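You operate a simulated robot arm through the tools that you are given. There is no shell and no other tool. Be economical: measure what you need, move in short steps, check, and stop when the job is done.

You run a simulated two-armed robot. Do the job below in one go: nothing can be reset, and whatever is moved stays where it is left.

Task
Shut the jog section down and lift the blue band bottle off its belt.
Fine: drive off, selector off and panel stop in before you reach over the belt; stand the bottle on the control shelf. Set down upright: blue band test bottle.
Where things are to end (x, y in the base frame): blue band test bottle within 60 mm of [530, -170].

Only the result counts: the job must be done as asked and must still hold three seconds after the hand-in. Knocking over, shifting, dropping, spilling or breaking anything else fails it.

Robot
Two 7-joint arms with fingered hands on one trunk, on a carriage that runs on a rail from [-1, 423] to [4, -1457] (x, y) and turns from -3.229 to 2.566 rad about z. Base frame: it is fixed where the carriage stands at the start and does not move with it; the origin is on the floor, on the carriage's upright axis, x ahead of it, y to its left, z up. Readings come in mm, rad, newtons and seconds.
The left shoulder is at the start at [70, 188, 1398], the right one opposite. With the tool pointing down near the work surface each hand reaches from about 100 to 800 mm from the robot's upright axis, wherever it stands, measured 20 degrees to its own side. Places, roughly: bottle stop arm [700, -200, 1100]; drive switch [500, -500, 900]; free end of the control shelf [500, 0, 900]; lamp test button [500, -1100, 1200]; mode selector [500, -800, 1200]; panel reset button [500, -800, 1000]; panel stop button [400, -1000, 1100]; post stop button [200, 2900, 1100]; reverse switch [500, -700, 900]; speed dial [500, -400, 900]. Payload 4 kg a hand.
The tool frame of a hand sits at the grasp point between the pads (the TCP): z along the fingers, y along the line on which they close. The tips reach 26 mm beyond it. The gripper opens to 132 mm. The gripper's body begins 73 mm behind the TCP. The gripper is a hand of 4 fingers: y runs from the thumb to the fingers, the wrist lies at [0, 0, -224] in the tool frame, and closing takes about 1.5 s.
Orientation is told as [roll, pitch, yaw] about the base's x, y, z axes, in that order, counted from this pose: with the fingers straight down and closing along the base's y, the tool's x points along the base's -x, its y along +y and its z along -z.

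Tools
- The arms move only by the tool drive_tool. It takes "left_commands", "right_commands" or both (then of equal length, played together; a hand with none holds still); each is a list that holds one entry, the list of rows, each a list of 6 numbers: the shift along the tool's x, y, z in mm, then the turn, a rotation vector about the tool's x, y, z in rad. In form: [[[dx, dy, dz, ax, ay, az], ...]]. A call has 1 to 20 rows; each row is the pose to reach, as a shift and turn from the pose commanded when the call began, along the tool's axes at that moment. "left_grip" and "right_grip" are, for a hand that has rows, the closure, from 0 (fully open) to 1 (shut), set as the call begins (left out, the last holds). Rows are played at 5 a second. More than 50 mm and 0.15 rad between two rows, or a gripper value outside its range, and nothing of the call is played. A pose out of reach is approached as far as the arm can. The call stops where the force on the tool passes 50 N (or 10 N more than at its start, if that is more) or the arm is blocked; 0.2 s more then pass. The fingers move at their own pace (about 72 mm/s each) and stop on an object; they squeeze with about 27 N. The grip force told is the motor's: it shows also when the fingers shut on nothing. Time passes only in rows, and 0.2 s behind the last, so rows that repeat a pose let the fingers close. It gives the time, the measured TCP pose, the force on the tool (base axes), the opening and the grip force at its end, in the units of the frame above (readings bear some noise), with the torque about the TCP (base axes, N m) and any sound that the robot's microphone picked up.
- Cameras (640 x 400 px; columns grow to the right, rows downward): "scene" is now at [137.2, -40, 1607.3]; the picture's right is [-0.58, -0.81, 0.00], its down [-0.62, 0.44, -0.66] and it looks along [0.53, -0.38, -0.76] (base axes); focal length 221 px, centre (320, 200). "left" rides on the left gripper at [-73, 6, -94] in its tool frame; the picture's right is [-0.08, -1.00, 0.00], its down [0.78, -0.06, -0.62] and it looks along [0.61, -0.05, 0.79] (tool axes); focal length 230 px, centre (320, 200). "right" rides on the right gripper at [73, 6, -94] in its tool frame; the picture's right is [-0.08, 1.00, 0.00], its down [-0.78, -0.06, -0.62] and it looks along [-0.61, -0.05, 0.79] (tool axes); focal length 230 px, centre (320, 200). There is no depth. A picture from a camera that has moved, and an enlarged one, comes with that camera's place and axes in the base frame and with its lens. The place of the scene camera against the robot may be out by one fixed shift of up to 25 mm in any direction.
- capture(camera): a new picture of that camera. It takes no simulated time.
- slide_trunk(by): slides the trunk up (or, below 0, down) by that many mm; the arms and the scene camera ride with it, the base frame stays. It gives what a move gives, with no picture.
- base_move(legs): drives the robot by 1 to 6 legs, each [ahead, left, turn to the left] in mm, mm and rad, along the robot's own axes; the way and the turn of a leg run together, so that a leg with both is an arc; at most 1500 mm and 3.142 rad a leg. The arms and the cameras ride along, it lands a little off, and it stops where it bumps. It keeps to its track: a leg is cut to what the track allows. It gives what a move gives.
- finger_targets(finger1, finger2, finger3, thumb_bend, hand): sets how far each is bent, from 0 (flat) to 1 (curled in); at 0.3 the hand is open as for a grip, at 0.7 the pads meet at the TCP. One left out holds its place. A second passes; each finger stops where it meets its share of the squeeze, and holds until it gets a number again. A gripper value or a shape takes the hand back. It gives what a move gives, with no picture; readings hold the bend of each and the force on the fingers (four entries, about 0 where the hand has none), thumb and palm.
- set_grasp(shape, hand): the hand has 4 fingers and takes this shape, open, in about a second: jaw (thumb against the fingers, like two jaws); tri (thumb and two fingers); tip (a fingertip pinch); poke (one finger out to press); point (the index stretched); flat (the hand flat); cup (the hand cupped); fist (a fist). The gripper value then closes the fingers along that shape, each until it touches; the sizes above hold for jaw. It gives what a move gives, with no picture.
- turn_head(pan, tilt): turns the head with the scene camera to pan (to the left, within 1.501 rad either way) and tilt (down, from -0.506 to 1.204), counted from straight ahead of the robot. It gives what a move gives.
- zoom(camera, box): a new picture of the part [left, top, right, bottom] of that camera's present view, enlarged. It takes no simulated time.
- close_job(): hands the job in; it is judged then, once.

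Go step by step. Nothing tells you exact positions but the pictures and the camera data: compare them with the known pose of the tool, close in by small moves and look again before you grip or let go. The budget is 120 turns and 88 pictures, counting those below and the enlarged ones. Unless the task says otherwise, let go and move clear before handing in, and close with one line.

The tools are called as name(argument=value, ...) on one line, values as JSON. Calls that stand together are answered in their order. drive_tool: Moves the arms, as the interface text tells. Its arguments: {"type":"object","properties":{"left_commands":{"type":"array","items":{"type":"array","items":{"type":"array","items":{"type":"number"}}}},"left_grip":{"type":"number"},"right_commands":{"type":"array","items":{"type":"array","items":{"type":"array","items":{"type":"number"}}}},"right_grip":{"type":"number"}},"required":[]} The other tools are called the same way: slide_trunk (by) slides the trunk up or down; set_grasp (shape, hand) gives the hand a shape; finger_targets (finger1, finger2, finger3, thumb_bend, hand) moves the fingers one by one; base_move (legs) drives the base; turn_head (pan, tilt) turns the head that bears the scene camera; capture (camera) takes a picture; zoom (camera, box) takes an enlarged picture of a part of a camera's view; close_job () hands the job in.

At the start:

```text
t: 0.0
left_tool_pos: [481.5, -55.6, 1396.9]
left_orientation: [0.001, 0.0, -0.001]
left_wrist_force: [0.6, -0.1, 0.2]
left_moment: [-0.03, -0.01, 0.02]
left_gripper_width: 131.8
left_grip_force: 0.0
left_shape: jaw
left_bend: [0.3, 0.3, 0.3, 0.3]
left_finger forces: [0.0, 0.1, 0.1, 0.1, 0.1, 0.1]
right_tool_pos: [365.7, -422.0, 1404.2]
right_orientation: [0.0, 0.0, 0.0]
right_wrist_force: [-0.1, -0.2, -0.1]
right_moment: [-0.04, 0.05, -0.01]
right_gripper_width: 131.8
right_grip_force: 0.2
right_shape: jaw
right_bend: [0.3, 0.3, 0.3, 0.3]
right_finger forces: [0.0, 0.0, 0.0, 0.1, 0.0, 0.1]
trunk travel left (down, up): [-875.0, 65.0]
robot x, y, heading: [2.0, -1.2, -0.004]
head pan, tilt: [-0.618, 0.857]
```

scene: 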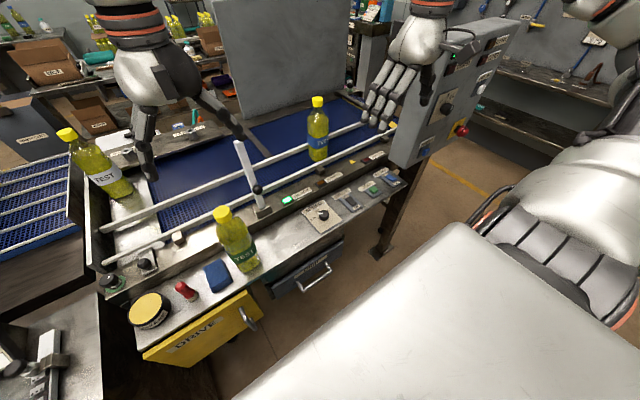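
right: 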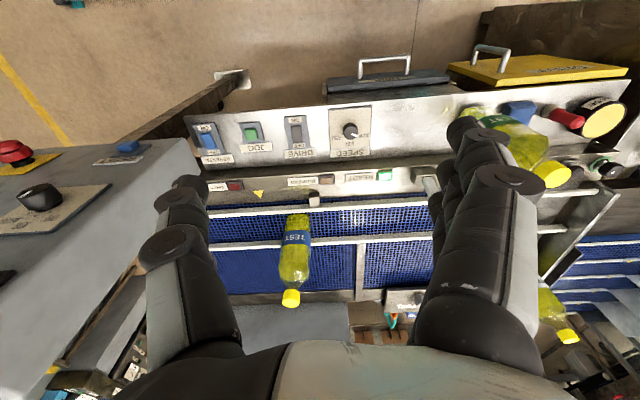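
left: 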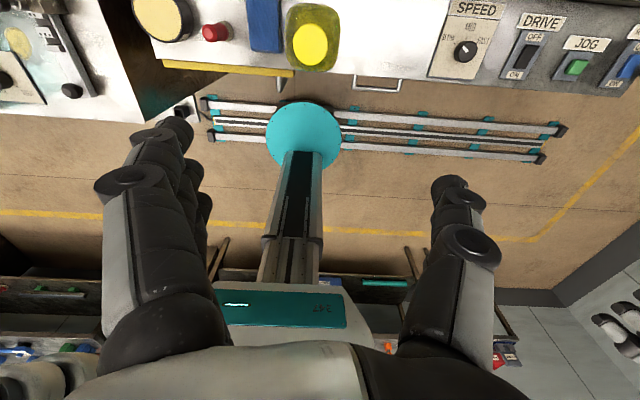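

I see the belt with the blue band bottle, the control shelf in front (speed dial, drive, jog, reverse switches) and a panel at right with selector and stop. I'll take closer looks first.

zoom(camera="scene", box=[260, 80, 420, 230])

zoom(camera="right", box=[180, 80, 440, 240])

zoom(camera="scene", box=[380, 10, 540, 170])

```text
2.67 times, centred on (340, 155) of scene
camera zoom: at [137.2, -40.0, 1607.3], right [-0.58, -0.81, 0.0], down [-0.62, 0.44, -0.66], along [0.53, -0.38, -0.76], focal length 589 px, centre (267, 320)
```

zoom: 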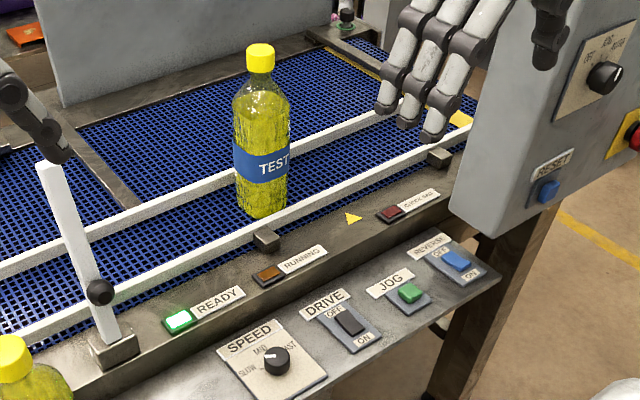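

```text
2.46 times, centred on (310, 160) of right
camera zoom: at [292.6, -416.7, 1497.4], right [0.08, 1.0, 0.0], down [0.78, -0.06, 0.62], along [0.61, -0.05, -0.79], focal length 566 px, centre (345, 298)
```

zoom: 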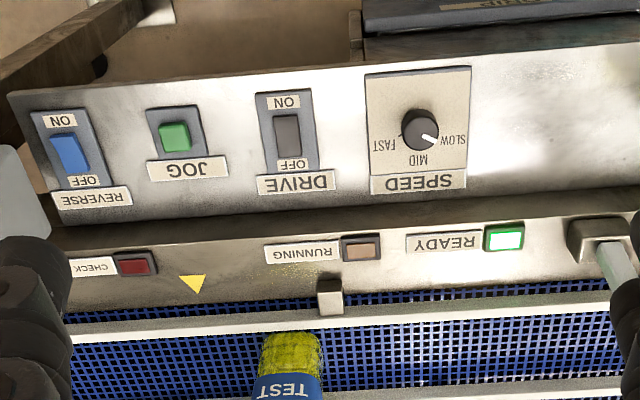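

```text
2.50 times, centred on (460, 90) of scene
camera zoom: at [137.2, -40.0, 1607.3], right [-0.58, -0.81, 0.0], down [-0.62, 0.44, -0.66], along [0.53, -0.38, -0.76], focal length 552 px, centre (-30, 475)
```

zoom: 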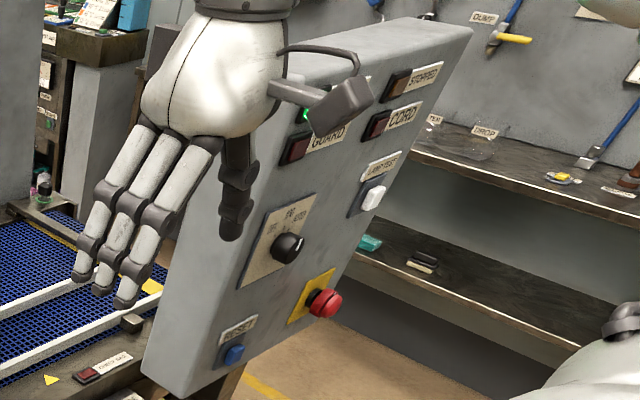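

set_grasp(hand="right", shape="poke")

capture(camera="right")

zoom(camera="scene", box=[430, 50, 480, 130])

```text
t: 0.9
left_tool_pos: [481.2, -56.4, 1396.7]
left_orientation: [0.001, 0.0, 0.001]
left_wrist_force: [-0.1, 0.0, 0.7]
left_moment: [-0.01, 0.0, 0.03]
left_gripper_width: 132.0
left_grip_force: 0.1
left_shape: jaw
left_bend: [0.3, 0.3, 0.3, 0.3]
left_finger forces: [0.0, 0.0, 0.0, 0.0, 0.1, 0.1]
right_tool_pos: [366.3, -422.6, 1404.5]
right_orientation: [0.001, -0.001, 0.0]
right_wrist_force: [0.3, -0.2, 0.4]
right_moment: [0.01, -0.03, 0.01]
right_gripper_width: 0.0
right_grip_force: 0.0
right_shape: poke
right_bend: [1.0, 1.0, 1.0, 0.46]
right_finger forces: [0.0, 0.1, 0.0, 0.0, 0.1, 0.1]
trunk travel left (down, up): [-875.0, 65.0]
robot x, y, heading: [2.5, 0.7, -0.001]
head pan, tilt: [-0.618, 0.857]
```

```text
81 pictures are left
camera right: at [292.5, -416.8, 1497.4], right [0.08, 1.0, 0.0], down [0.78, -0.06, 0.62], along [0.61, -0.05, -0.79], focal length 230 px, centre (320, 200)
```

right: 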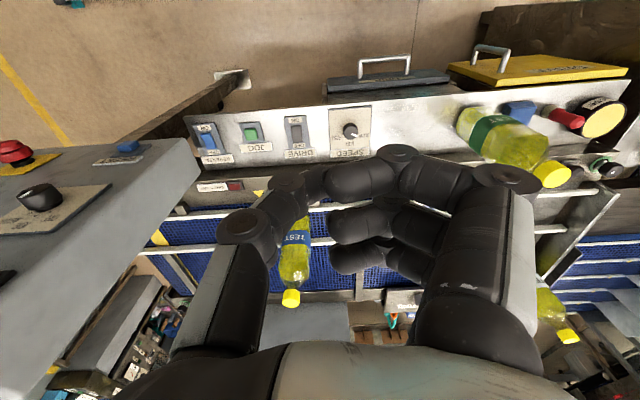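

```text
5.00 times, centred on (455, 90) of scene
camera zoom: at [137.1, -40.1, 1607.3], right [-0.58, -0.81, 0.0], down [-0.62, 0.44, -0.66], along [0.53, -0.38, -0.76], focal length 1105 px, centre (-355, 750)
```

zoom: 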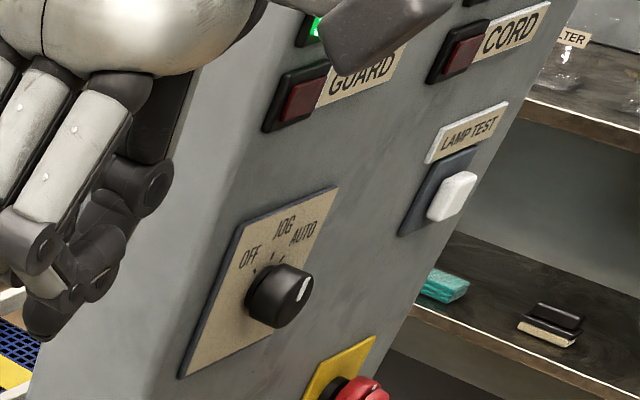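

set_grasp(hand="right", shape="point")

capture(camera="right")

zoom(camera="scene", box=[340, 0, 500, 140])

```text
t: 1.8
left_tool_pos: [480.3, -55.4, 1396.8]
left_orientation: [-0.001, 0.0, 0.001]
left_wrist_force: [-0.4, 0.6, 0.2]
left_moment: [0.01, -0.01, -0.02]
left_gripper_width: 132.0
left_grip_force: 0.1
left_shape: jaw
left_bend: [0.3, 0.3, 0.3, 0.3]
left_finger forces: [0.0, 0.1, 0.0, 0.1, 0.1, 0.1]
right_tool_pos: [364.7, -423.3, 1403.1]
right_orientation: [0.001, 0.001, 0.0]
right_wrist_force: [-0.4, 0.7, -0.3]
right_moment: [-0.01, 0.03, -0.01]
right_gripper_width: 126.5
right_grip_force: 0.1
right_shape: point
right_bend: [0.28, 1.0, 1.0, 0.54]
right_finger forces: [0.1, 0.1, 0.1, 0.0, 0.1, 0.1]
trunk travel left (down, up): [-875.0, 65.0]
robot x, y, heading: [0.8, -1.2, 0.001]
head pan, tilt: [-0.618, 0.857]
```

```text
79 pictures are left
camera right: at [292.5, -416.7, 1497.4], right [0.08, 1.0, 0.0], down [0.78, -0.06, 0.62], along [0.61, -0.05, -0.79], focal length 230 px, centre (320, 200)
```

right: 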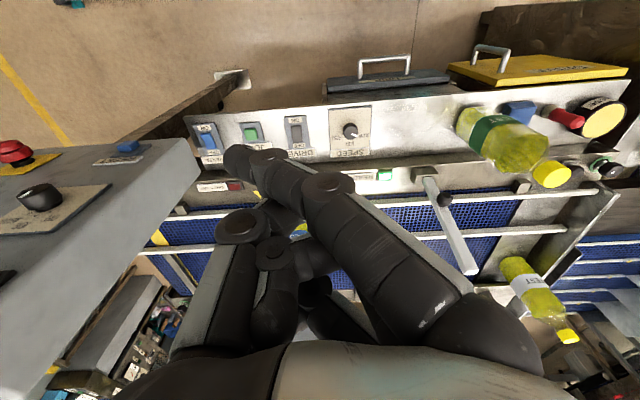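

```text
2.86 times, centred on (420, 70) of scene
camera zoom: at [137.1, -40.1, 1607.3], right [-0.58, -0.81, 0.0], down [-0.62, 0.44, -0.66], along [0.53, -0.38, -0.76], focal length 631 px, centre (34, 571)
```

zoom: 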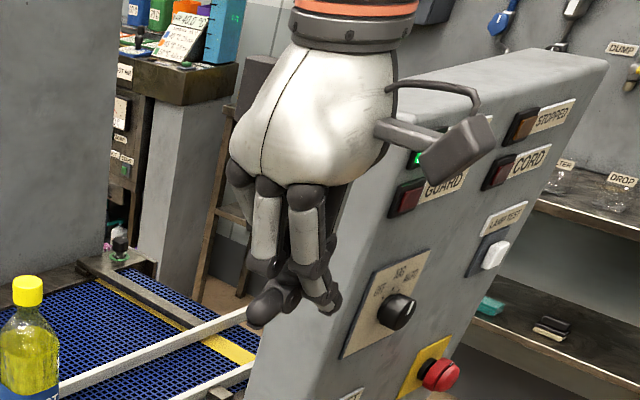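

set_grasp(hand="right", shape="tip")

drive_tool(right_commands=[[[0, 0, 0, 0, 0, 0], [0, 0, 0, 0, 0, 0], [0, 0, 0, 0, 0, 0], [0, 0, 0, 0, 0, 0], [0, 0, 0, 0, 0, 0], [0, 0, 0, 0, 0, 0], [0, 0, 0, 0, 0, 0], [0, 0, 0, 0, 0, 0]]], right_grip=1)

capture(camera="right")

zoom(camera="scene", box=[340, 0, 500, 140])

```text
t: 2.7
left_tool_pos: [481.3, -56.3, 1396.4]
left_orientation: [-0.001, 0.0, 0.0]
left_wrist_force: [0.7, -0.2, 0.2]
left_moment: [-0.01, 0.02, -0.01]
left_gripper_width: 132.0
left_grip_force: 0.0
left_shape: jaw
left_bend: [0.3, 0.3, 0.3, 0.3]
left_finger forces: [0.0, 0.1, 0.1, 0.1, 0.1, 0.0]
right_tool_pos: [364.8, -421.8, 1403.4]
right_orientation: [0.0, 0.0, -0.002]
right_wrist_force: [-0.5, 0.1, -0.4]
right_moment: [0.0, -0.01, -0.03]
right_gripper_width: 131.8
right_grip_force: 0.1
right_shape: tip
right_bend: [0.0, 0.3, 0.0, 0.3]
right_finger forces: [0.1, 0.0, 0.1, 0.1, 0.0, 0.0]
trunk travel left (down, up): [-875.0, 65.0]
robot x, y, heading: [3.2, -0.1, 0.002]
head pan, tilt: [-0.618, 0.857]
```

```text
t: 4.5
left_tool_pos: [481.5, -54.8, 1397.1]
left_orientation: [0.001, 0.0, 0.0]
left_wrist_force: [0.0, 0.7, 0.6]
left_moment: [0.0, 0.03, -0.01]
left_gripper_width: 131.7
left_grip_force: 0.0
left_shape: jaw
left_bend: [0.3, 0.3, 0.3, 0.3]
left_finger forces: [0.0, 0.1, 0.0, 0.1, 0.0, 0.0]
right_tool_pos: [365.7, -423.0, 1404.4]
right_orientation: [-0.001, 0.0, -0.001]
right_wrist_force: [-0.2, -0.5, 0.1]
right_moment: [0.0, -0.02, -0.03]
right_gripper_width: 0.0
right_grip_force: 27.0
right_shape: tip
right_bend: [0.25, 0.62, 0.25, 0.67]
right_finger forces: [0.1, 0.1, 0.0, 0.0, 0.1, 0.0]
trunk travel left (down, up): [-875.0, 65.0]
robot x, y, heading: [-3.4, -2.0, 0.003]
head pan, tilt: [-0.618, 0.857]
```

```text
77 pictures are left
camera right: at [292.5, -416.8, 1497.4], right [0.08, 1.0, 0.0], down [0.78, -0.06, 0.62], along [0.61, -0.05, -0.79], focal length 230 px, centre (320, 200)
```

right: 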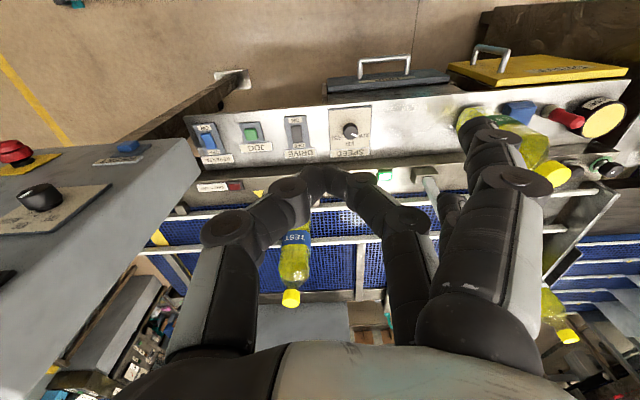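

```text
2.86 times, centred on (420, 70) of scene
camera zoom: at [137.1, -40.1, 1607.3], right [-0.58, -0.81, 0.0], down [-0.62, 0.44, -0.66], along [0.53, -0.38, -0.76], focal length 631 px, centre (34, 571)
```

zoom: 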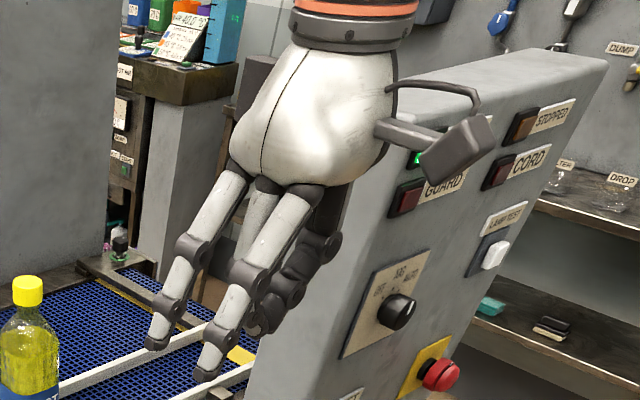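

finger_targets(hand="right", finger1=1, finger3=1)

capture(camera="right")

zoom(camera="scene", box=[340, 0, 500, 140])

```text
t: 5.5
left_tool_pos: [481.6, -56.0, 1396.1]
left_orientation: [0.001, 0.0, 0.0]
left_wrist_force: [0.5, 0.3, 0.5]
left_moment: [0.01, -0.02, -0.01]
left_gripper_width: 131.7
left_grip_force: 0.0
left_shape: jaw
left_bend: [0.3, 0.3, 0.3, 0.3]
left_finger forces: [0.0, 0.0, 0.0, 0.0, 0.0, 0.0]
right_tool_pos: [366.6, -422.9, 1403.5]
right_orientation: [-0.001, 0.0, -0.003]
right_wrist_force: [0.0, -1.2, 0.1]
right_moment: [0.03, 0.03, 0.01]
right_gripper_width: 40.4
right_grip_force: 0.1
right_shape: fingers
right_bend: [1.0, 0.62, 1.0, 0.67]
right_finger forces: [0.0, 0.0, 0.0, 0.0, 0.0, 0.0]
trunk travel left (down, up): [-875.0, 65.0]
robot x, y, heading: [-0.9, -0.9, 0.001]
head pan, tilt: [-0.618, 0.857]
```

```text
75 pictures are left
camera right: at [292.5, -416.8, 1497.4], right [0.08, 1.0, 0.0], down [0.78, -0.06, 0.62], along [0.61, -0.05, -0.79], focal length 230 px, centre (320, 200)
```

right: 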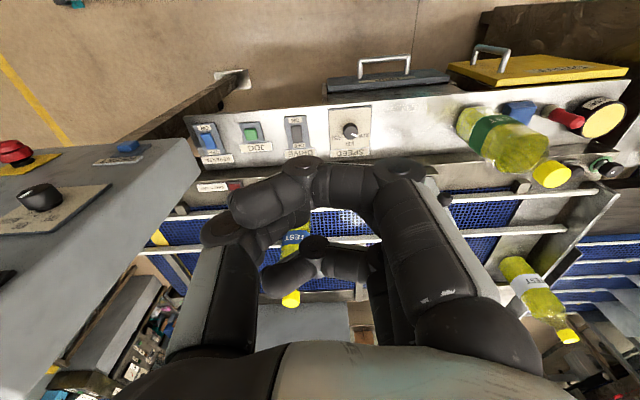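

```text
2.86 times, centred on (420, 70) of scene
camera zoom: at [137.1, -40.1, 1607.3], right [-0.58, -0.81, 0.0], down [-0.62, 0.44, -0.66], along [0.53, -0.38, -0.76], focal length 631 px, centre (34, 571)
```

zoom: 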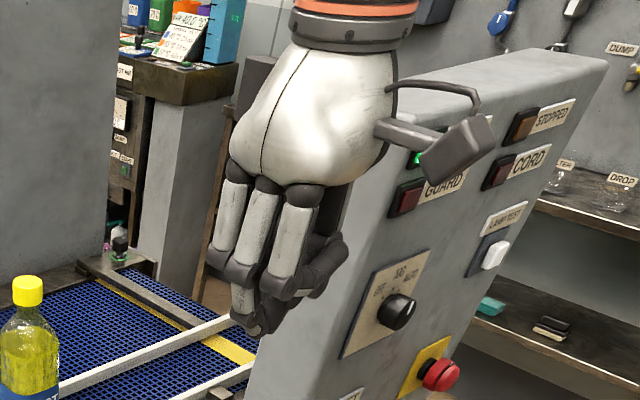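

drive_tool(right_commands=[[[-20, -10, 43, 0, 0, 0], [-40, -20, 86, 0, 0, 0], [-60, -29, 129, 0, 0, 0], [-80, -39, 172, 0, 0, 0], [-103, -49, 214, 0, 0, 0], [-124, -59, 257, 0, 0, 0], [-144, -68, 300, 0, 0, 0], [-165, -78, 335, 0, 0, 0]]])

capture(camera="right")

zoom(camera="scene", box=[280, 100, 440, 220])

```text
t: 7.3
left_tool_pos: [482.5, -57.6, 1395.1]
left_orientation: [0.0, 0.002, 0.0]
left_wrist_force: [0.2, -0.5, 0.4]
left_moment: [0.01, 0.01, 0.01]
left_gripper_width: 131.7
left_grip_force: 0.0
left_shape: jaw
left_bend: [0.3, 0.3, 0.3, 0.3]
left_finger forces: [0.1, 0.0, 0.1, 0.1, 0.0, 0.1]
right_tool_pos: [532.0, -501.3, 1067.4]
right_orientation: [-0.002, 0.0, -0.001]
right_wrist_force: [0.0, 0.5, -0.1]
right_moment: [-0.01, 0.04, -0.01]
right_gripper_width: 40.6
right_grip_force: 0.0
right_shape: fingers
right_bend: [1.0, 0.62, 1.0, 0.67]
right_finger forces: [0.0, 0.1, 0.1, 0.0, 0.1, 0.1]
trunk travel left (down, up): [-875.0, 65.0]
robot x, y, heading: [-0.0, -0.7, -0.004]
head pan, tilt: [-0.618, 0.857]
```

```text
73 pictures are left
camera right: at [457.4, -495.6, 1160.9], right [0.08, 1.0, 0.0], down [0.79, -0.06, 0.62], along [0.61, -0.05, -0.79], focal length 230 px, centre (320, 200)
```

right: 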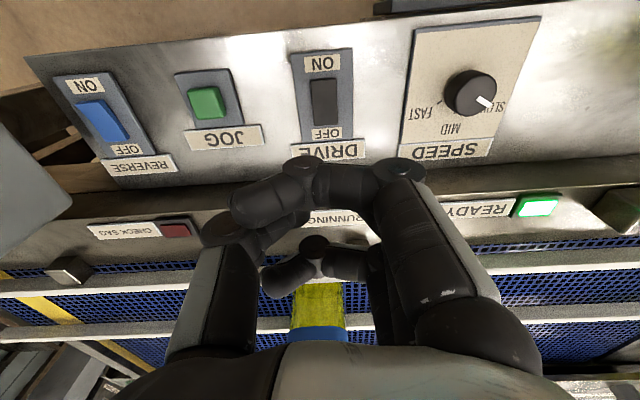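

```text
3.33 times, centred on (360, 160) of scene
camera zoom: at [139.5, -40.6, 1607.1], right [-0.58, -0.81, 0.0], down [-0.62, 0.44, -0.65], along [0.53, -0.38, -0.76], focal length 737 px, centre (187, 333)
```

zoom: 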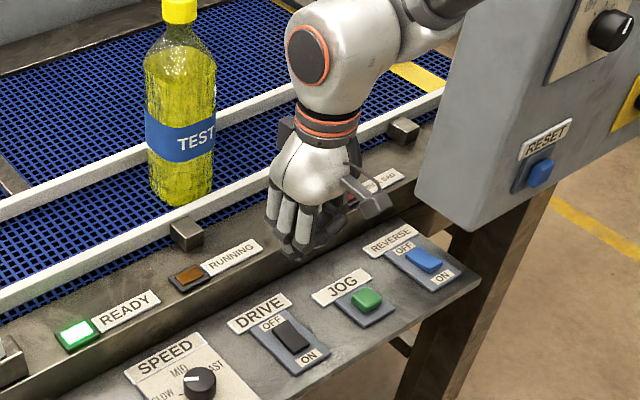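

drive_tool(right_commands=[[[-7, 2, 40, 0, 0, 0], [-13, 3, 80, 0, 0, 0], [-13, 3, 100, 0, 0, 0]]])

capture(camera="right")

zoom(camera="scene", box=[310, 140, 400, 220])

```text
t: 8.1
left_tool_pos: [480.9, -53.2, 1396.0]
left_orientation: [-0.003, -0.001, -0.002]
left_wrist_force: [0.5, 0.8, -0.2]
left_moment: [0.01, 0.03, 0.01]
left_gripper_width: 131.5
left_grip_force: 0.1
left_shape: jaw
left_bend: [0.3, 0.3, 0.3, 0.3]
left_finger forces: [0.0, 0.0, 0.1, 0.1, 0.1, 0.2]
right_tool_pos: [536.8, -494.4, 981.2]
right_orientation: [-0.004, -0.003, 0.002]
right_wrist_force: [-0.7, -0.1, -0.6]
right_moment: [0.0, 0.0, 0.01]
right_gripper_width: 40.5
right_grip_force: 0.1
right_shape: fingers
right_bend: [1.0, 0.62, 1.0, 0.67]
right_finger forces: [0.0, 0.1, 0.1, 0.1, 0.1, 0.1]
right hand out of reach, approached as far as the arm can: row 3
trunk travel left (down, up): [-875.0, 65.0]
robot x, y, heading: [-4.0, -1.0, -0.002]
head pan, tilt: [-0.618, 0.857]
```

```text
71 pictures are left
camera right: at [462.6, -488.1, 1073.9], right [0.08, 1.0, 0.0], down [0.78, -0.06, 0.62], along [0.62, -0.05, -0.79], focal length 230 px, centre (320, 200)
```

right: 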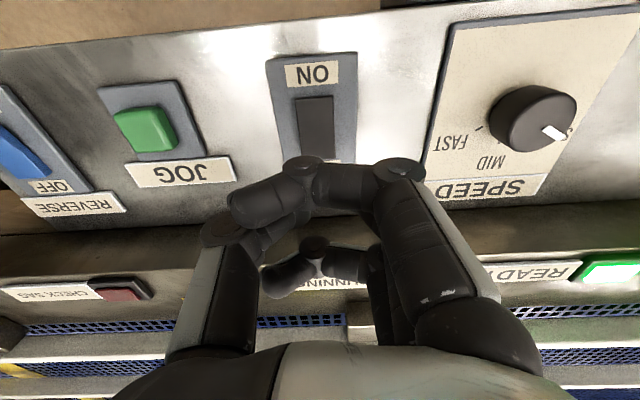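

```text
5.00 times, centred on (355, 180) of scene
camera zoom: at [136.0, -37.3, 1607.5], right [-0.58, -0.82, 0.0], down [-0.62, 0.44, -0.66], along [0.53, -0.38, -0.75], focal length 1105 px, centre (145, 300)
```

zoom: 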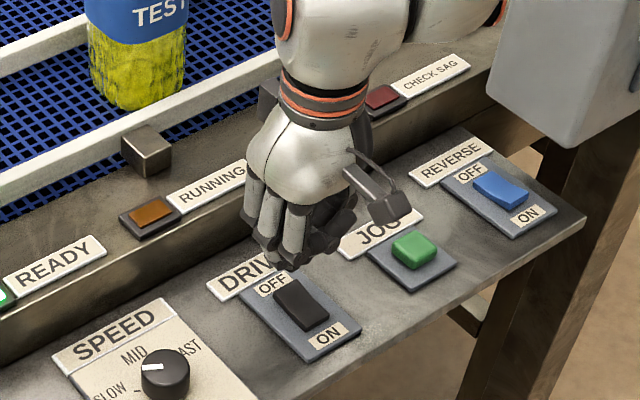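

drive_tool(right_commands=[[[0, 0, -45, 0, 0, 0], [10, 0, -90, 0, 0, 0], [40, 0, -130, 0, 0, 0], [75, 0, -165, 0, 0, 0], [110, 0, -200, 0, 0, 0], [145, 0, -230, 0, 0, 0], [180, 0, -260, 0, 0, 0], [210, 0, -290, 0, 0, 0]]], left_commands=[[[30, 0, 0, 0, 0, 0], [60, 0, 0, 0, 0, 0], [90, 0, 0, 0, 0, 0], [120, 0, 0, 0, 0, 0], [150, 0, 0, 0, 0, 0], [180, 0, 0, 0, 0, 0], [200, 0, 0, 0, 0, 0], [200, 0, 0, 0, 0, 0]]])

base_move(legs=[[0, -300, 0]])

slide_trunk(by=-180)

capture(camera="scene")

capture(camera="right")

```text
t: 9.9
left_tool_pos: [278.7, -55.3, 1396.6]
left_orientation: [0.0, -0.001, -0.001]
left_wrist_force: [0.0, 0.6, 0.3]
left_moment: [-0.03, -0.02, -0.01]
left_gripper_width: 131.9
left_grip_force: 0.1
left_shape: jaw
left_bend: [0.3, 0.3, 0.3, 0.3]
left_finger forces: [0.0, 0.0, 0.0, 0.0, 0.0, 0.1]
right_tool_pos: [325.4, -495.1, 1273.4]
right_orientation: [0.0, -0.003, 0.001]
right_wrist_force: [-0.6, 0.9, 0.5]
right_moment: [0.01, -0.04, 0.02]
right_gripper_width: 40.8
right_grip_force: 0.2
right_shape: fingers
right_bend: [1.0, 0.62, 1.0, 0.67]
right_finger forces: [0.1, 0.1, 0.0, 0.1, 0.0, 0.0]
trunk travel left (down, up): [-875.0, 65.0]
robot x, y, heading: [5.2, -2.7, 0.001]
head pan, tilt: [-0.618, 0.857]
```

```text
t: 11.9
left_tool_pos: [283.3, -353.7, 1395.1]
left_orientation: [-0.001, 0.001, 0.003]
left_wrist_force: [0.4, -0.6, 0.9]
left_moment: [-0.05, -0.02, -0.01]
left_gripper_width: 131.9
left_grip_force: 0.1
left_shape: jaw
left_bend: [0.3, 0.3, 0.3, 0.3]
left_finger forces: [0.0, 0.0, 0.0, 0.0, 0.0, 0.0]
right_tool_pos: [328.7, -793.7, 1272.6]
right_orientation: [-0.002, 0.0, 0.0]
right_wrist_force: [0.3, -0.4, 0.5]
right_moment: [-0.02, -0.01, -0.01]
right_gripper_width: 40.6
right_grip_force: 0.0
right_shape: fingers
right_bend: [1.0, 0.62, 1.0, 0.67]
right_finger forces: [0.1, 0.0, 0.0, 0.0, 0.0, 0.0]
trunk travel left (down, up): [-875.0, 65.0]
robot x, y, heading: [0.4, -300.7, 0.003]
head pan, tilt: [-0.618, 0.857]
```

```text
t: 13.9
left_tool_pos: [283.4, -357.0, 1215.9]
left_orientation: [0.0, -0.001, 0.002]
left_wrist_force: [-0.2, -0.6, -0.6]
left_moment: [-0.01, 0.01, 0.0]
left_gripper_width: 131.8
left_grip_force: 0.0
left_shape: jaw
left_bend: [0.3, 0.3, 0.3, 0.3]
left_finger forces: [0.1, 0.1, 0.0, 0.0, 0.0, 0.1]
right_tool_pos: [329.6, -795.6, 1092.6]
right_orientation: [-0.001, -0.001, 0.001]
right_wrist_force: [-0.2, -0.6, 0.2]
right_moment: [0.04, 0.02, -0.03]
right_gripper_width: 40.5
right_grip_force: 0.0
right_shape: fingers
right_bend: [1.0, 0.62, 1.0, 0.67]
right_finger forces: [0.0, 0.0, 0.1, 0.1, 0.0, 0.0]
trunk travel left (down, up): [-695.0, 245.0]
robot x, y, heading: [1.6, -301.1, 0.002]
head pan, tilt: [-0.618, 0.857]
```

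```text
69 pictures are left
camera scene: at [137.9, -340.8, 1427.4], right [-0.58, -0.82, 0.0], down [-0.62, 0.44, -0.66], along [0.53, -0.38, -0.76], focal length 221 px, centre (320, 200)
```

scene: 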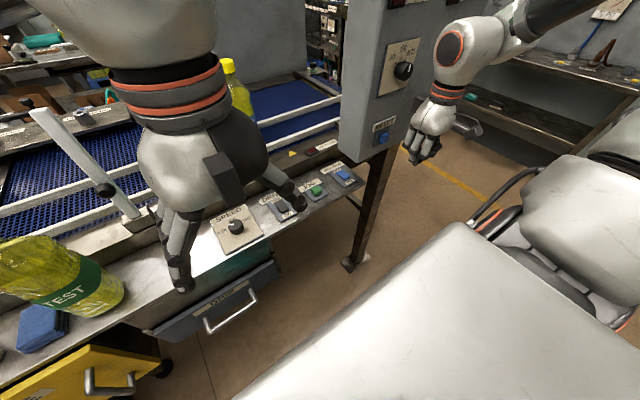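

```text
68 pictures are left
camera right: at [255.6, -789.9, 1185.5], right [0.08, 1.0, 0.0], down [0.78, -0.06, 0.62], along [0.62, -0.05, -0.79], focal length 230 px, centre (320, 200)
```

right: 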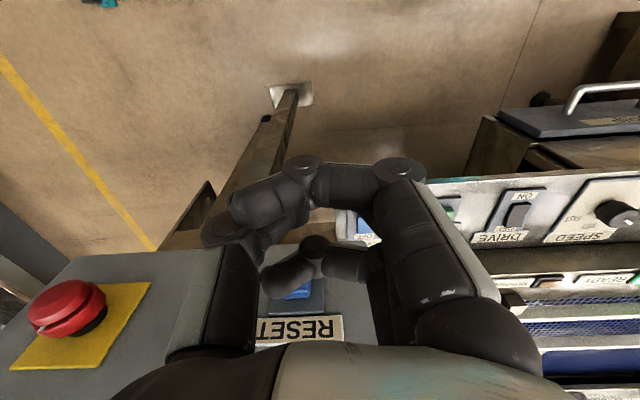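

drive_tool(right_commands=[[[0, 43, 0, 0, 0, 0], [0, 86, 0, 0, 0, 0], [0, 129, 0, 0, 0, 0], [0, 172, 0, 0, 0, 0], [0, 215, 0, 0, 0, 0], [0, 258, 0, 0, 0, 0], [0, 298, 0, 0, 0, 0], [-40, 298, 10, 0, 0, 0], [-80, 298, 20, 0, 0, 0], [-120, 298, 35, 0, 0, 0], [-160, 298, 60, 0, 0, 0], [-190, 298, 85, 0, 0, 0], [-214, 298, 115, 0, 0, 0]]], left_commands=[[[0, 40, 0, 0, 0, 0], [0, 80, 0, 0, 0, 0], [0, 120, 0, 0, 0, 0], [0, 160, 0, 0, 0, 0], [0, 200, 0, 0, 0, 0], [0, 200, 0, 0, 0, 0], [0, 200, 0, 0, 0, 0], [0, 200, 0, 0, 0, 0], [0, 200, 0, 0, 0, 0], [0, 200, 0, 0, 0, 0], [0, 200, 0, 0, 0, 0], [0, 200, 0, 0, 0, 0], [0, 200, 0, 0, 0, 0]]])

zoom(camera="scene", box=[200, 110, 380, 260])

capture(camera="right")

```text
t: 16.8
left_tool_pos: [284.1, -157.8, 1215.6]
left_orientation: [0.002, 0.002, 0.002]
left_wrist_force: [0.0, 0.1, -0.6]
left_moment: [-0.02, -0.01, -0.04]
left_gripper_width: 132.1
left_grip_force: 0.0
left_shape: jaw
left_bend: [0.3, 0.3, 0.3, 0.3]
left_finger forces: [0.1, 0.0, 0.0, 0.0, 0.0, 0.0]
right_tool_pos: [544.0, -499.2, 975.6]
right_orientation: [0.0, 0.002, -0.001]
right_wrist_force: [0.1, -0.2, 0.7]
right_moment: [0.01, 0.0, 0.03]
right_gripper_width: 40.6
right_grip_force: 0.0
right_shape: fingers
right_bend: [1.0, 0.62, 1.0, 0.67]
right_finger forces: [0.1, 0.0, 0.0, 0.0, 0.0, 0.1]
trunk travel left (down, up): [-695.0, 245.0]
robot x, y, heading: [-1.2, -299.3, 0.002]
head pan, tilt: [-0.618, 0.857]
```

```text
2.67 times, centred on (290, 185) of scene
camera zoom: at [139.7, -341.1, 1427.2], right [-0.58, -0.82, 0.0], down [-0.62, 0.44, -0.65], along [0.53, -0.38, -0.76], focal length 589 px, centre (400, 240)
```

zoom: 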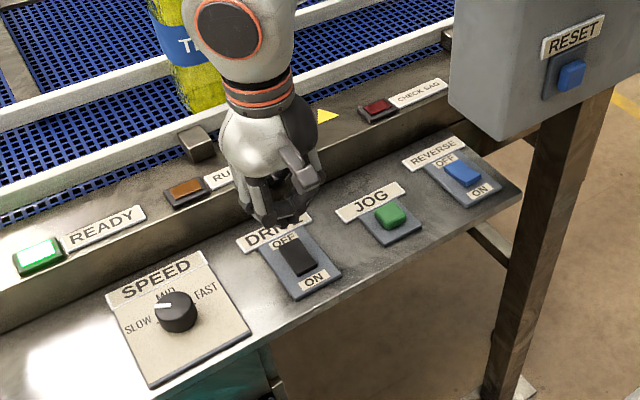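

```text
66 pictures are left
camera right: at [470.4, -493.6, 1069.6], right [0.08, 1.0, 0.0], down [0.79, -0.06, 0.62], along [0.61, -0.05, -0.79], focal length 230 px, centre (320, 200)
```

right: 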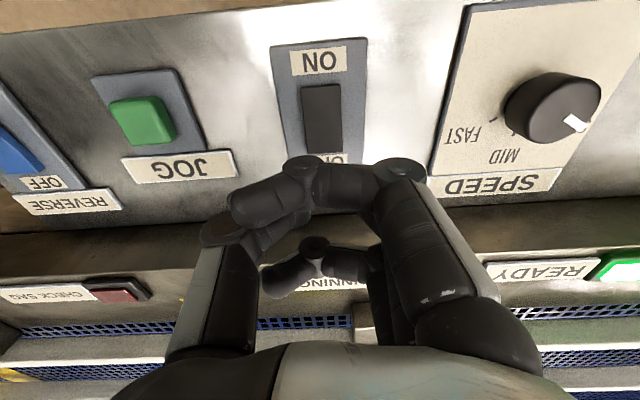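

drive_tool(right_commands=[[[6, 1, 10, 0, 0, 0], [6, 1, 20, 0, 0, 0], [6, 1, 26, 0, 0, 0], [6, 1, 30, 0, 0, 0]]])

zoom(camera="scene", box=[250, 160, 320, 240])

```text
t: 17.8
left_tool_pos: [282.4, -157.3, 1216.8]
left_orientation: [0.002, 0.0, 0.004]
left_wrist_force: [0.1, 0.3, -0.6]
left_moment: [-0.01, 0.01, -0.02]
left_gripper_width: 132.1
left_grip_force: 0.0
left_shape: jaw
left_bend: [0.3, 0.3, 0.3, 0.3]
left_finger forces: [0.0, 0.1, 0.0, 0.0, 0.1, 0.0]
right_tool_pos: [535.7, -498.2, 947.8]
right_orientation: [0.002, 0.0, 0.001]
right_wrist_force: [-0.3, -0.2, -0.8]
right_moment: [0.02, 0.02, -0.02]
right_gripper_width: 40.3
right_grip_force: 0.1
right_shape: fingers
right_bend: [1.0, 0.62, 1.0, 0.67]
right_finger forces: [0.0, 0.0, 0.0, 0.0, 0.1, 0.0]
right hand out of reach, approached as far as the arm can: row 4
trunk travel left (down, up): [-695.0, 245.0]
robot x, y, heading: [0.9, -300.2, -0.002]
head pan, tilt: [-0.618, 0.857]
```

```text
5.00 times, centred on (285, 200) of scene
camera zoom: at [138.3, -340.8, 1427.3], right [-0.58, -0.82, 0.0], down [-0.62, 0.44, -0.66], along [0.53, -0.38, -0.76], focal length 1105 px, centre (495, 200)
```

zoom: 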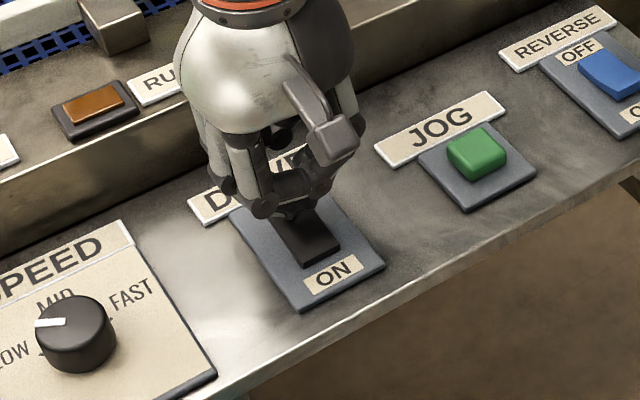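

drive_tool(right_commands=[[[0, 0, -30, 0, 0, 0], [0, 0, -70, 0, 0, 0], [0, 0, -110, 0, 0, 0], [0, 0, -150, 0, 0, 0]]])

slide_trunk(by=-120)

drive_tool(right_commands=[[[0, 0, 10, 0, 0, 0], [0, 0, 20, 0, 0, 0], [0, 0, 26, 0, 0, 0], [0, 0, 32, 0, 0, 0], [0, 0, 36, 0, 0, 0]]])

zoom(camera="scene", box=[220, 110, 350, 220])

```text
t: 18.8
left_tool_pos: [281.1, -158.2, 1216.1]
left_orientation: [0.0, -0.002, 0.001]
left_wrist_force: [-0.7, 0.2, 0.0]
left_moment: [0.0, 0.0, 0.01]
left_gripper_width: 131.9
left_grip_force: 0.1
left_shape: jaw
left_bend: [0.3, 0.3, 0.3, 0.3]
left_finger forces: [0.1, 0.0, 0.0, 0.0, 0.0, 0.0]
right_tool_pos: [533.5, -499.2, 1097.5]
right_orientation: [-0.002, -0.001, 0.001]
right_wrist_force: [-0.7, 0.3, -0.4]
right_moment: [-0.02, -0.05, -0.01]
right_gripper_width: 40.7
right_grip_force: 0.0
right_shape: fingers
right_bend: [1.0, 0.62, 1.0, 0.67]
right_finger forces: [0.0, 0.1, 0.1, 0.0, 0.1, 0.0]
trunk travel left (down, up): [-695.0, 245.0]
robot x, y, heading: [-1.2, -300.3, 0.004]
head pan, tilt: [-0.618, 0.857]
```

```text
t: 20.2
left_tool_pos: [282.5, -158.6, 1096.9]
left_orientation: [0.001, 0.0, 0.0]
left_wrist_force: [-0.1, -0.5, -0.2]
left_moment: [0.01, -0.04, -0.01]
left_gripper_width: 131.8
left_grip_force: 0.0
left_shape: jaw
left_bend: [0.3, 0.3, 0.3, 0.3]
left_finger forces: [0.1, 0.0, 0.1, 0.0, 0.1, 0.0]
right_tool_pos: [536.1, -500.9, 977.5]
right_orientation: [0.002, 0.0, 0.001]
right_wrist_force: [-0.3, 0.0, -0.5]
right_moment: [-0.02, -0.02, -0.01]
right_gripper_width: 40.5
right_grip_force: 0.0
right_shape: fingers
right_bend: [1.0, 0.62, 1.0, 0.67]
right_finger forces: [0.1, 0.0, 0.1, 0.1, 0.0, 0.0]
trunk travel left (down, up): [-575.0, 365.0]
robot x, y, heading: [-1.7, -299.6, -0.002]
head pan, tilt: [-0.618, 0.857]
```

```text
t: 21.4
left_tool_pos: [281.4, -158.4, 1096.7]
left_orientation: [-0.001, 0.002, 0.001]
left_wrist_force: [0.2, 0.8, -0.5]
left_moment: [-0.02, -0.02, 0.01]
left_gripper_width: 132.0
left_grip_force: 0.1
left_shape: jaw
left_bend: [0.3, 0.3, 0.3, 0.3]
left_finger forces: [0.0, 0.0, 0.0, 0.0, 0.0, 0.0]
right_tool_pos: [535.3, -498.9, 943.3]
right_orientation: [0.003, -0.003, -0.002]
right_wrist_force: [4.7, -1.3, 16.4]
right_moment: [0.06, -0.03, -0.03]
right_gripper_width: 40.7
right_grip_force: 0.1
right_shape: fingers
right_bend: [1.0, 0.63, 1.0, 0.67]
right_finger forces: [0.1, 0.1, 0.0, 0.0, 0.1, 0.0]
trunk travel left (down, up): [-575.0, 365.0]
robot x, y, heading: [0.0, -298.1, -0.001]
head pan, tilt: [-0.618, 0.857]
```

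```text
3.64 times, centred on (285, 165) of scene
camera zoom: at [137.1, -340.4, 1307.8], right [-0.58, -0.82, 0.0], down [-0.62, 0.44, -0.66], along [0.53, -0.38, -0.75], focal length 804 px, centre (447, 327)
```

zoom: 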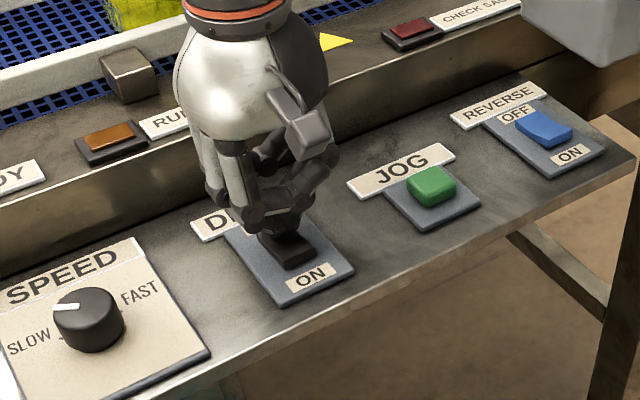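

drive_tool(right_commands=[[[0, 0, 2, 0, 0, 0], [0, 0, 4, 0, 0, 0], [0, 0, 6, 0, 0, 0], [0, 0, 8, 0, 0, 0]]])

drive_tool(right_commands=[[[10, 0, -30, 0, 0, 0], [40, 0, -60, 0, 0, 0], [80, 0, -80, 0, 0, 0], [120, 0, -100, 0, 0, 0], [160, 0, -110, 0, 0, 0]]])

zoom(camera="scene", box=[220, 110, 350, 220])

capture(camera="right")

```text
t: 22.1
left_tool_pos: [281.1, -158.9, 1097.1]
left_orientation: [0.0, -0.002, 0.003]
left_wrist_force: [-0.2, 0.1, 0.4]
left_moment: [-0.01, 0.01, 0.03]
left_gripper_width: 131.9
left_grip_force: 0.1
left_shape: jaw
left_bend: [0.3, 0.3, 0.3, 0.3]
left_finger forces: [0.0, 0.1, 0.0, 0.0, 0.0, 0.0]
right_tool_pos: [536.1, -498.9, 942.7]
right_orientation: [0.006, -0.01, -0.002]
right_wrist_force: [-3.4, 1.1, 21.8]
right_moment: [0.11, 0.19, -0.02]
right_gripper_width: 40.1
right_grip_force: 0.1
right_shape: fingers
right_bend: [1.0, 0.65, 1.0, 0.68]
right_finger forces: [0.1, 0.0, 0.1, 0.0, 0.1, 0.0]
trunk travel left (down, up): [-575.0, 365.0]
robot x, y, heading: [-1.7, -300.6, -0.003]
head pan, tilt: [-0.618, 0.857]
stopped in row 3 (right hand): the force on the tool passed its limit at 53 N (the readings are from after the stop); the commanded pose is now the measured one
```

```text
t: 23.3
left_tool_pos: [282.6, -158.6, 1097.4]
left_orientation: [0.001, -0.002, 0.0]
left_wrist_force: [0.9, 0.6, -0.3]
left_moment: [0.0, 0.0, 0.01]
left_gripper_width: 131.8
left_grip_force: 0.0
left_shape: jaw
left_bend: [0.3, 0.3, 0.3, 0.3]
left_finger forces: [0.0, 0.0, 0.1, 0.1, 0.0, 0.0]
right_tool_pos: [374.5, -498.6, 1049.3]
right_orientation: [0.004, -0.01, -0.002]
right_wrist_force: [0.1, 0.1, 0.3]
right_moment: [0.0, -0.04, 0.03]
right_gripper_width: 40.2
right_grip_force: 0.2
right_shape: fingers
right_bend: [1.0, 0.64, 1.0, 0.68]
right_finger forces: [0.0, 0.1, 0.0, 0.0, 0.0, 0.0]
trunk travel left (down, up): [-575.0, 365.0]
robot x, y, heading: [2.4, -299.4, 0.001]
head pan, tilt: [-0.618, 0.857]
```

```text
3.64 times, centred on (285, 165) of scene
camera zoom: at [136.3, -340.8, 1307.4], right [-0.58, -0.82, 0.0], down [-0.62, 0.44, -0.66], along [0.54, -0.38, -0.75], focal length 804 px, centre (447, 327)
```

zoom: 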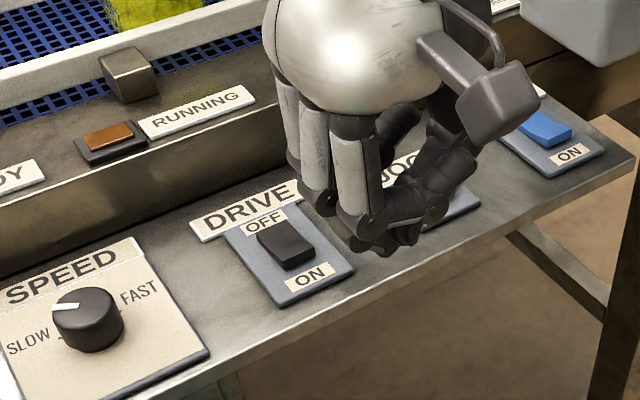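

```text
62 pictures are left
camera right: at [301.0, -493.5, 1142.1], right [0.08, 1.0, 0.0], down [0.78, -0.06, 0.62], along [0.62, -0.05, -0.78], focal length 230 px, centre (320, 200)
```

right: 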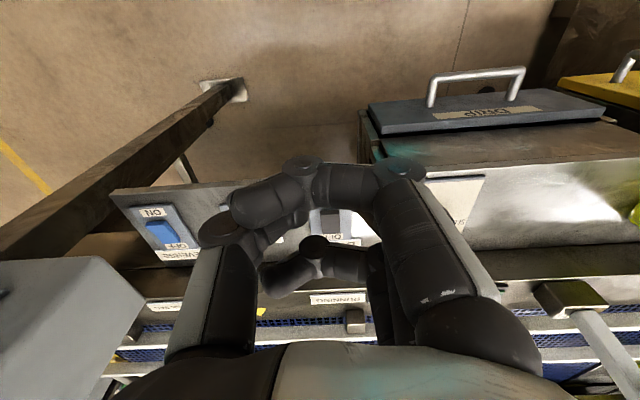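

zoom(camera="scene", box=[255, 155, 305, 195])

zoom(camera="scene", box=[310, 120, 360, 160])

```text
10.00 times, centred on (280, 175) of scene
camera zoom: at [136.3, -340.8, 1307.4], right [-0.58, -0.82, 0.0], down [-0.62, 0.44, -0.66], along [0.54, -0.38, -0.75], focal length 2210 px, centre (720, 450)
```

zoom: 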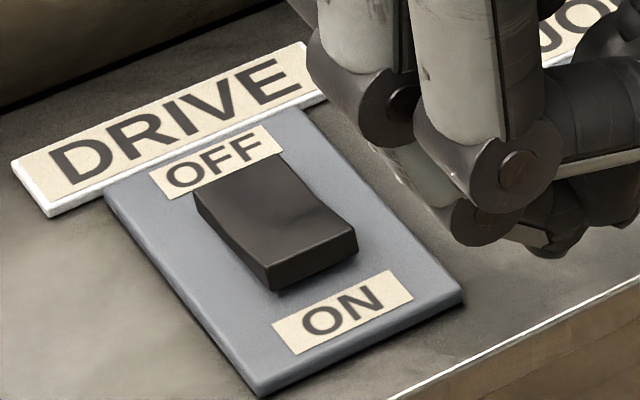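

```text
10.00 times, centred on (335, 140) of scene
camera zoom: at [136.3, -340.8, 1307.4], right [-0.58, -0.82, 0.0], down [-0.62, 0.44, -0.66], along [0.54, -0.38, -0.75], focal length 2210 px, centre (170, 800)
```

zoom: 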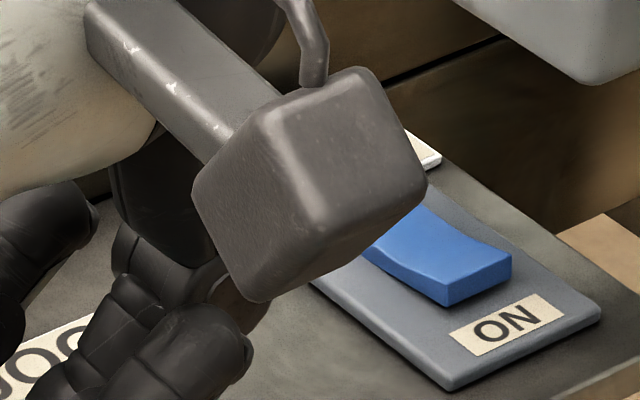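

drive_tool(right_commands=[[[40, 10, 0, 0, 0, 0], [80, 20, 0, 0, 0, 0], [120, 30, 0, 0, 0, 0], [150, 40, 0, 0, 0, 0]]])

base_move(legs=[[0, -400, 0]])

turn_head(pan=-0.35, tilt=0.35)

capture(camera="scene")

```text
t: 24.4
left_tool_pos: [283.3, -158.3, 1096.2]
left_orientation: [0.0, 0.0, 0.003]
left_wrist_force: [-0.5, -0.4, 0.0]
left_moment: [0.0, 0.02, -0.04]
left_gripper_width: 132.1
left_grip_force: 0.0
left_shape: jaw
left_bend: [0.3, 0.3, 0.3, 0.3]
left_finger forces: [0.0, 0.0, 0.1, 0.1, 0.0, 0.0]
right_tool_pos: [233.0, -459.2, 1047.6]
right_orientation: [0.005, -0.016, 0.002]
right_wrist_force: [5.8, 1.1, -3.1]
right_moment: [-0.09, 0.36, -0.08]
right_gripper_width: 39.8
right_grip_force: 0.0
right_shape: fingers
right_bend: [1.0, 0.64, 1.0, 0.68]
right_finger forces: [0.0, 0.1, 0.0, 0.0, 0.0, 0.1]
trunk travel left (down, up): [-575.0, 365.0]
robot x, y, heading: [1.9, -303.6, 0.001]
head pan, tilt: [-0.618, 0.857]
stopped in row 4 (right hand): the force on the tool passed its limit at 80 N (the readings are from after the stop); the commanded pose is now the measured one
```

```text
t: 26.9
left_tool_pos: [284.6, -562.3, 1096.0]
left_orientation: [0.0, 0.001, -0.008]
left_wrist_force: [0.5, 0.0, 0.3]
left_moment: [0.0, 0.01, 0.01]
left_gripper_width: 131.9
left_grip_force: 0.0
left_shape: jaw
left_bend: [0.3, 0.3, 0.3, 0.3]
left_finger forces: [0.1, 0.0, 0.0, 0.1, 0.0, 0.0]
right_tool_pos: [232.6, -861.5, 1047.4]
right_orientation: [0.004, -0.016, -0.01]
right_wrist_force: [23.2, 0.2, 0.4]
right_moment: [0.12, 2.56, -0.06]
right_gripper_width: 40.2
right_grip_force: 0.0
right_shape: fingers
right_bend: [1.0, 0.64, 1.0, 0.68]
right_finger forces: [0.0, 0.1, 0.0, 0.1, 0.0, 0.0]
trunk travel left (down, up): [-575.0, 365.0]
robot x, y, heading: [-2.6, -705.4, -0.005]
head pan, tilt: [-0.618, 0.857]
```

```text
t: 27.9
left_tool_pos: [283.3, -562.0, 1095.9]
left_orientation: [0.001, -0.001, -0.007]
left_wrist_force: [-0.8, 0.0, 0.7]
left_moment: [0.01, 0.04, -0.02]
left_gripper_width: 132.0
left_grip_force: 0.1
left_shape: jaw
left_bend: [0.3, 0.3, 0.3, 0.3]
left_finger forces: [0.0, 0.0, 0.0, 0.0, 0.0, 0.0]
right_tool_pos: [231.0, -862.8, 1047.9]
right_orientation: [0.006, -0.016, -0.005]
right_wrist_force: [5.8, -2.5, 1.3]
right_moment: [0.26, 0.69, 0.17]
right_gripper_width: 39.7
right_grip_force: 0.0
right_shape: fingers
right_bend: [1.0, 0.64, 1.0, 0.68]
right_finger forces: [0.0, 0.0, 0.0, 0.1, 0.1, 0.0]
trunk travel left (down, up): [-575.0, 365.0]
robot x, y, heading: [-2.4, -705.8, -0.008]
head pan, tilt: [-0.351, 0.351]
```

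```text
59 pictures are left
camera scene: at [162.8, -730.3, 1351.4], right [-0.35, -0.94, 0.0], down [-0.32, 0.12, -0.94], along [0.88, -0.33, -0.34], focal length 221 px, centre (320, 200)
```

scene: 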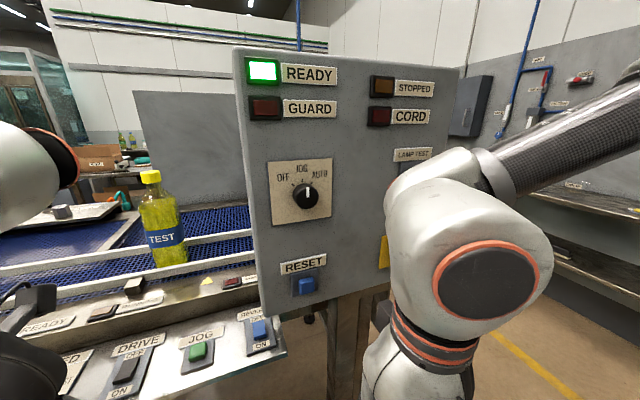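

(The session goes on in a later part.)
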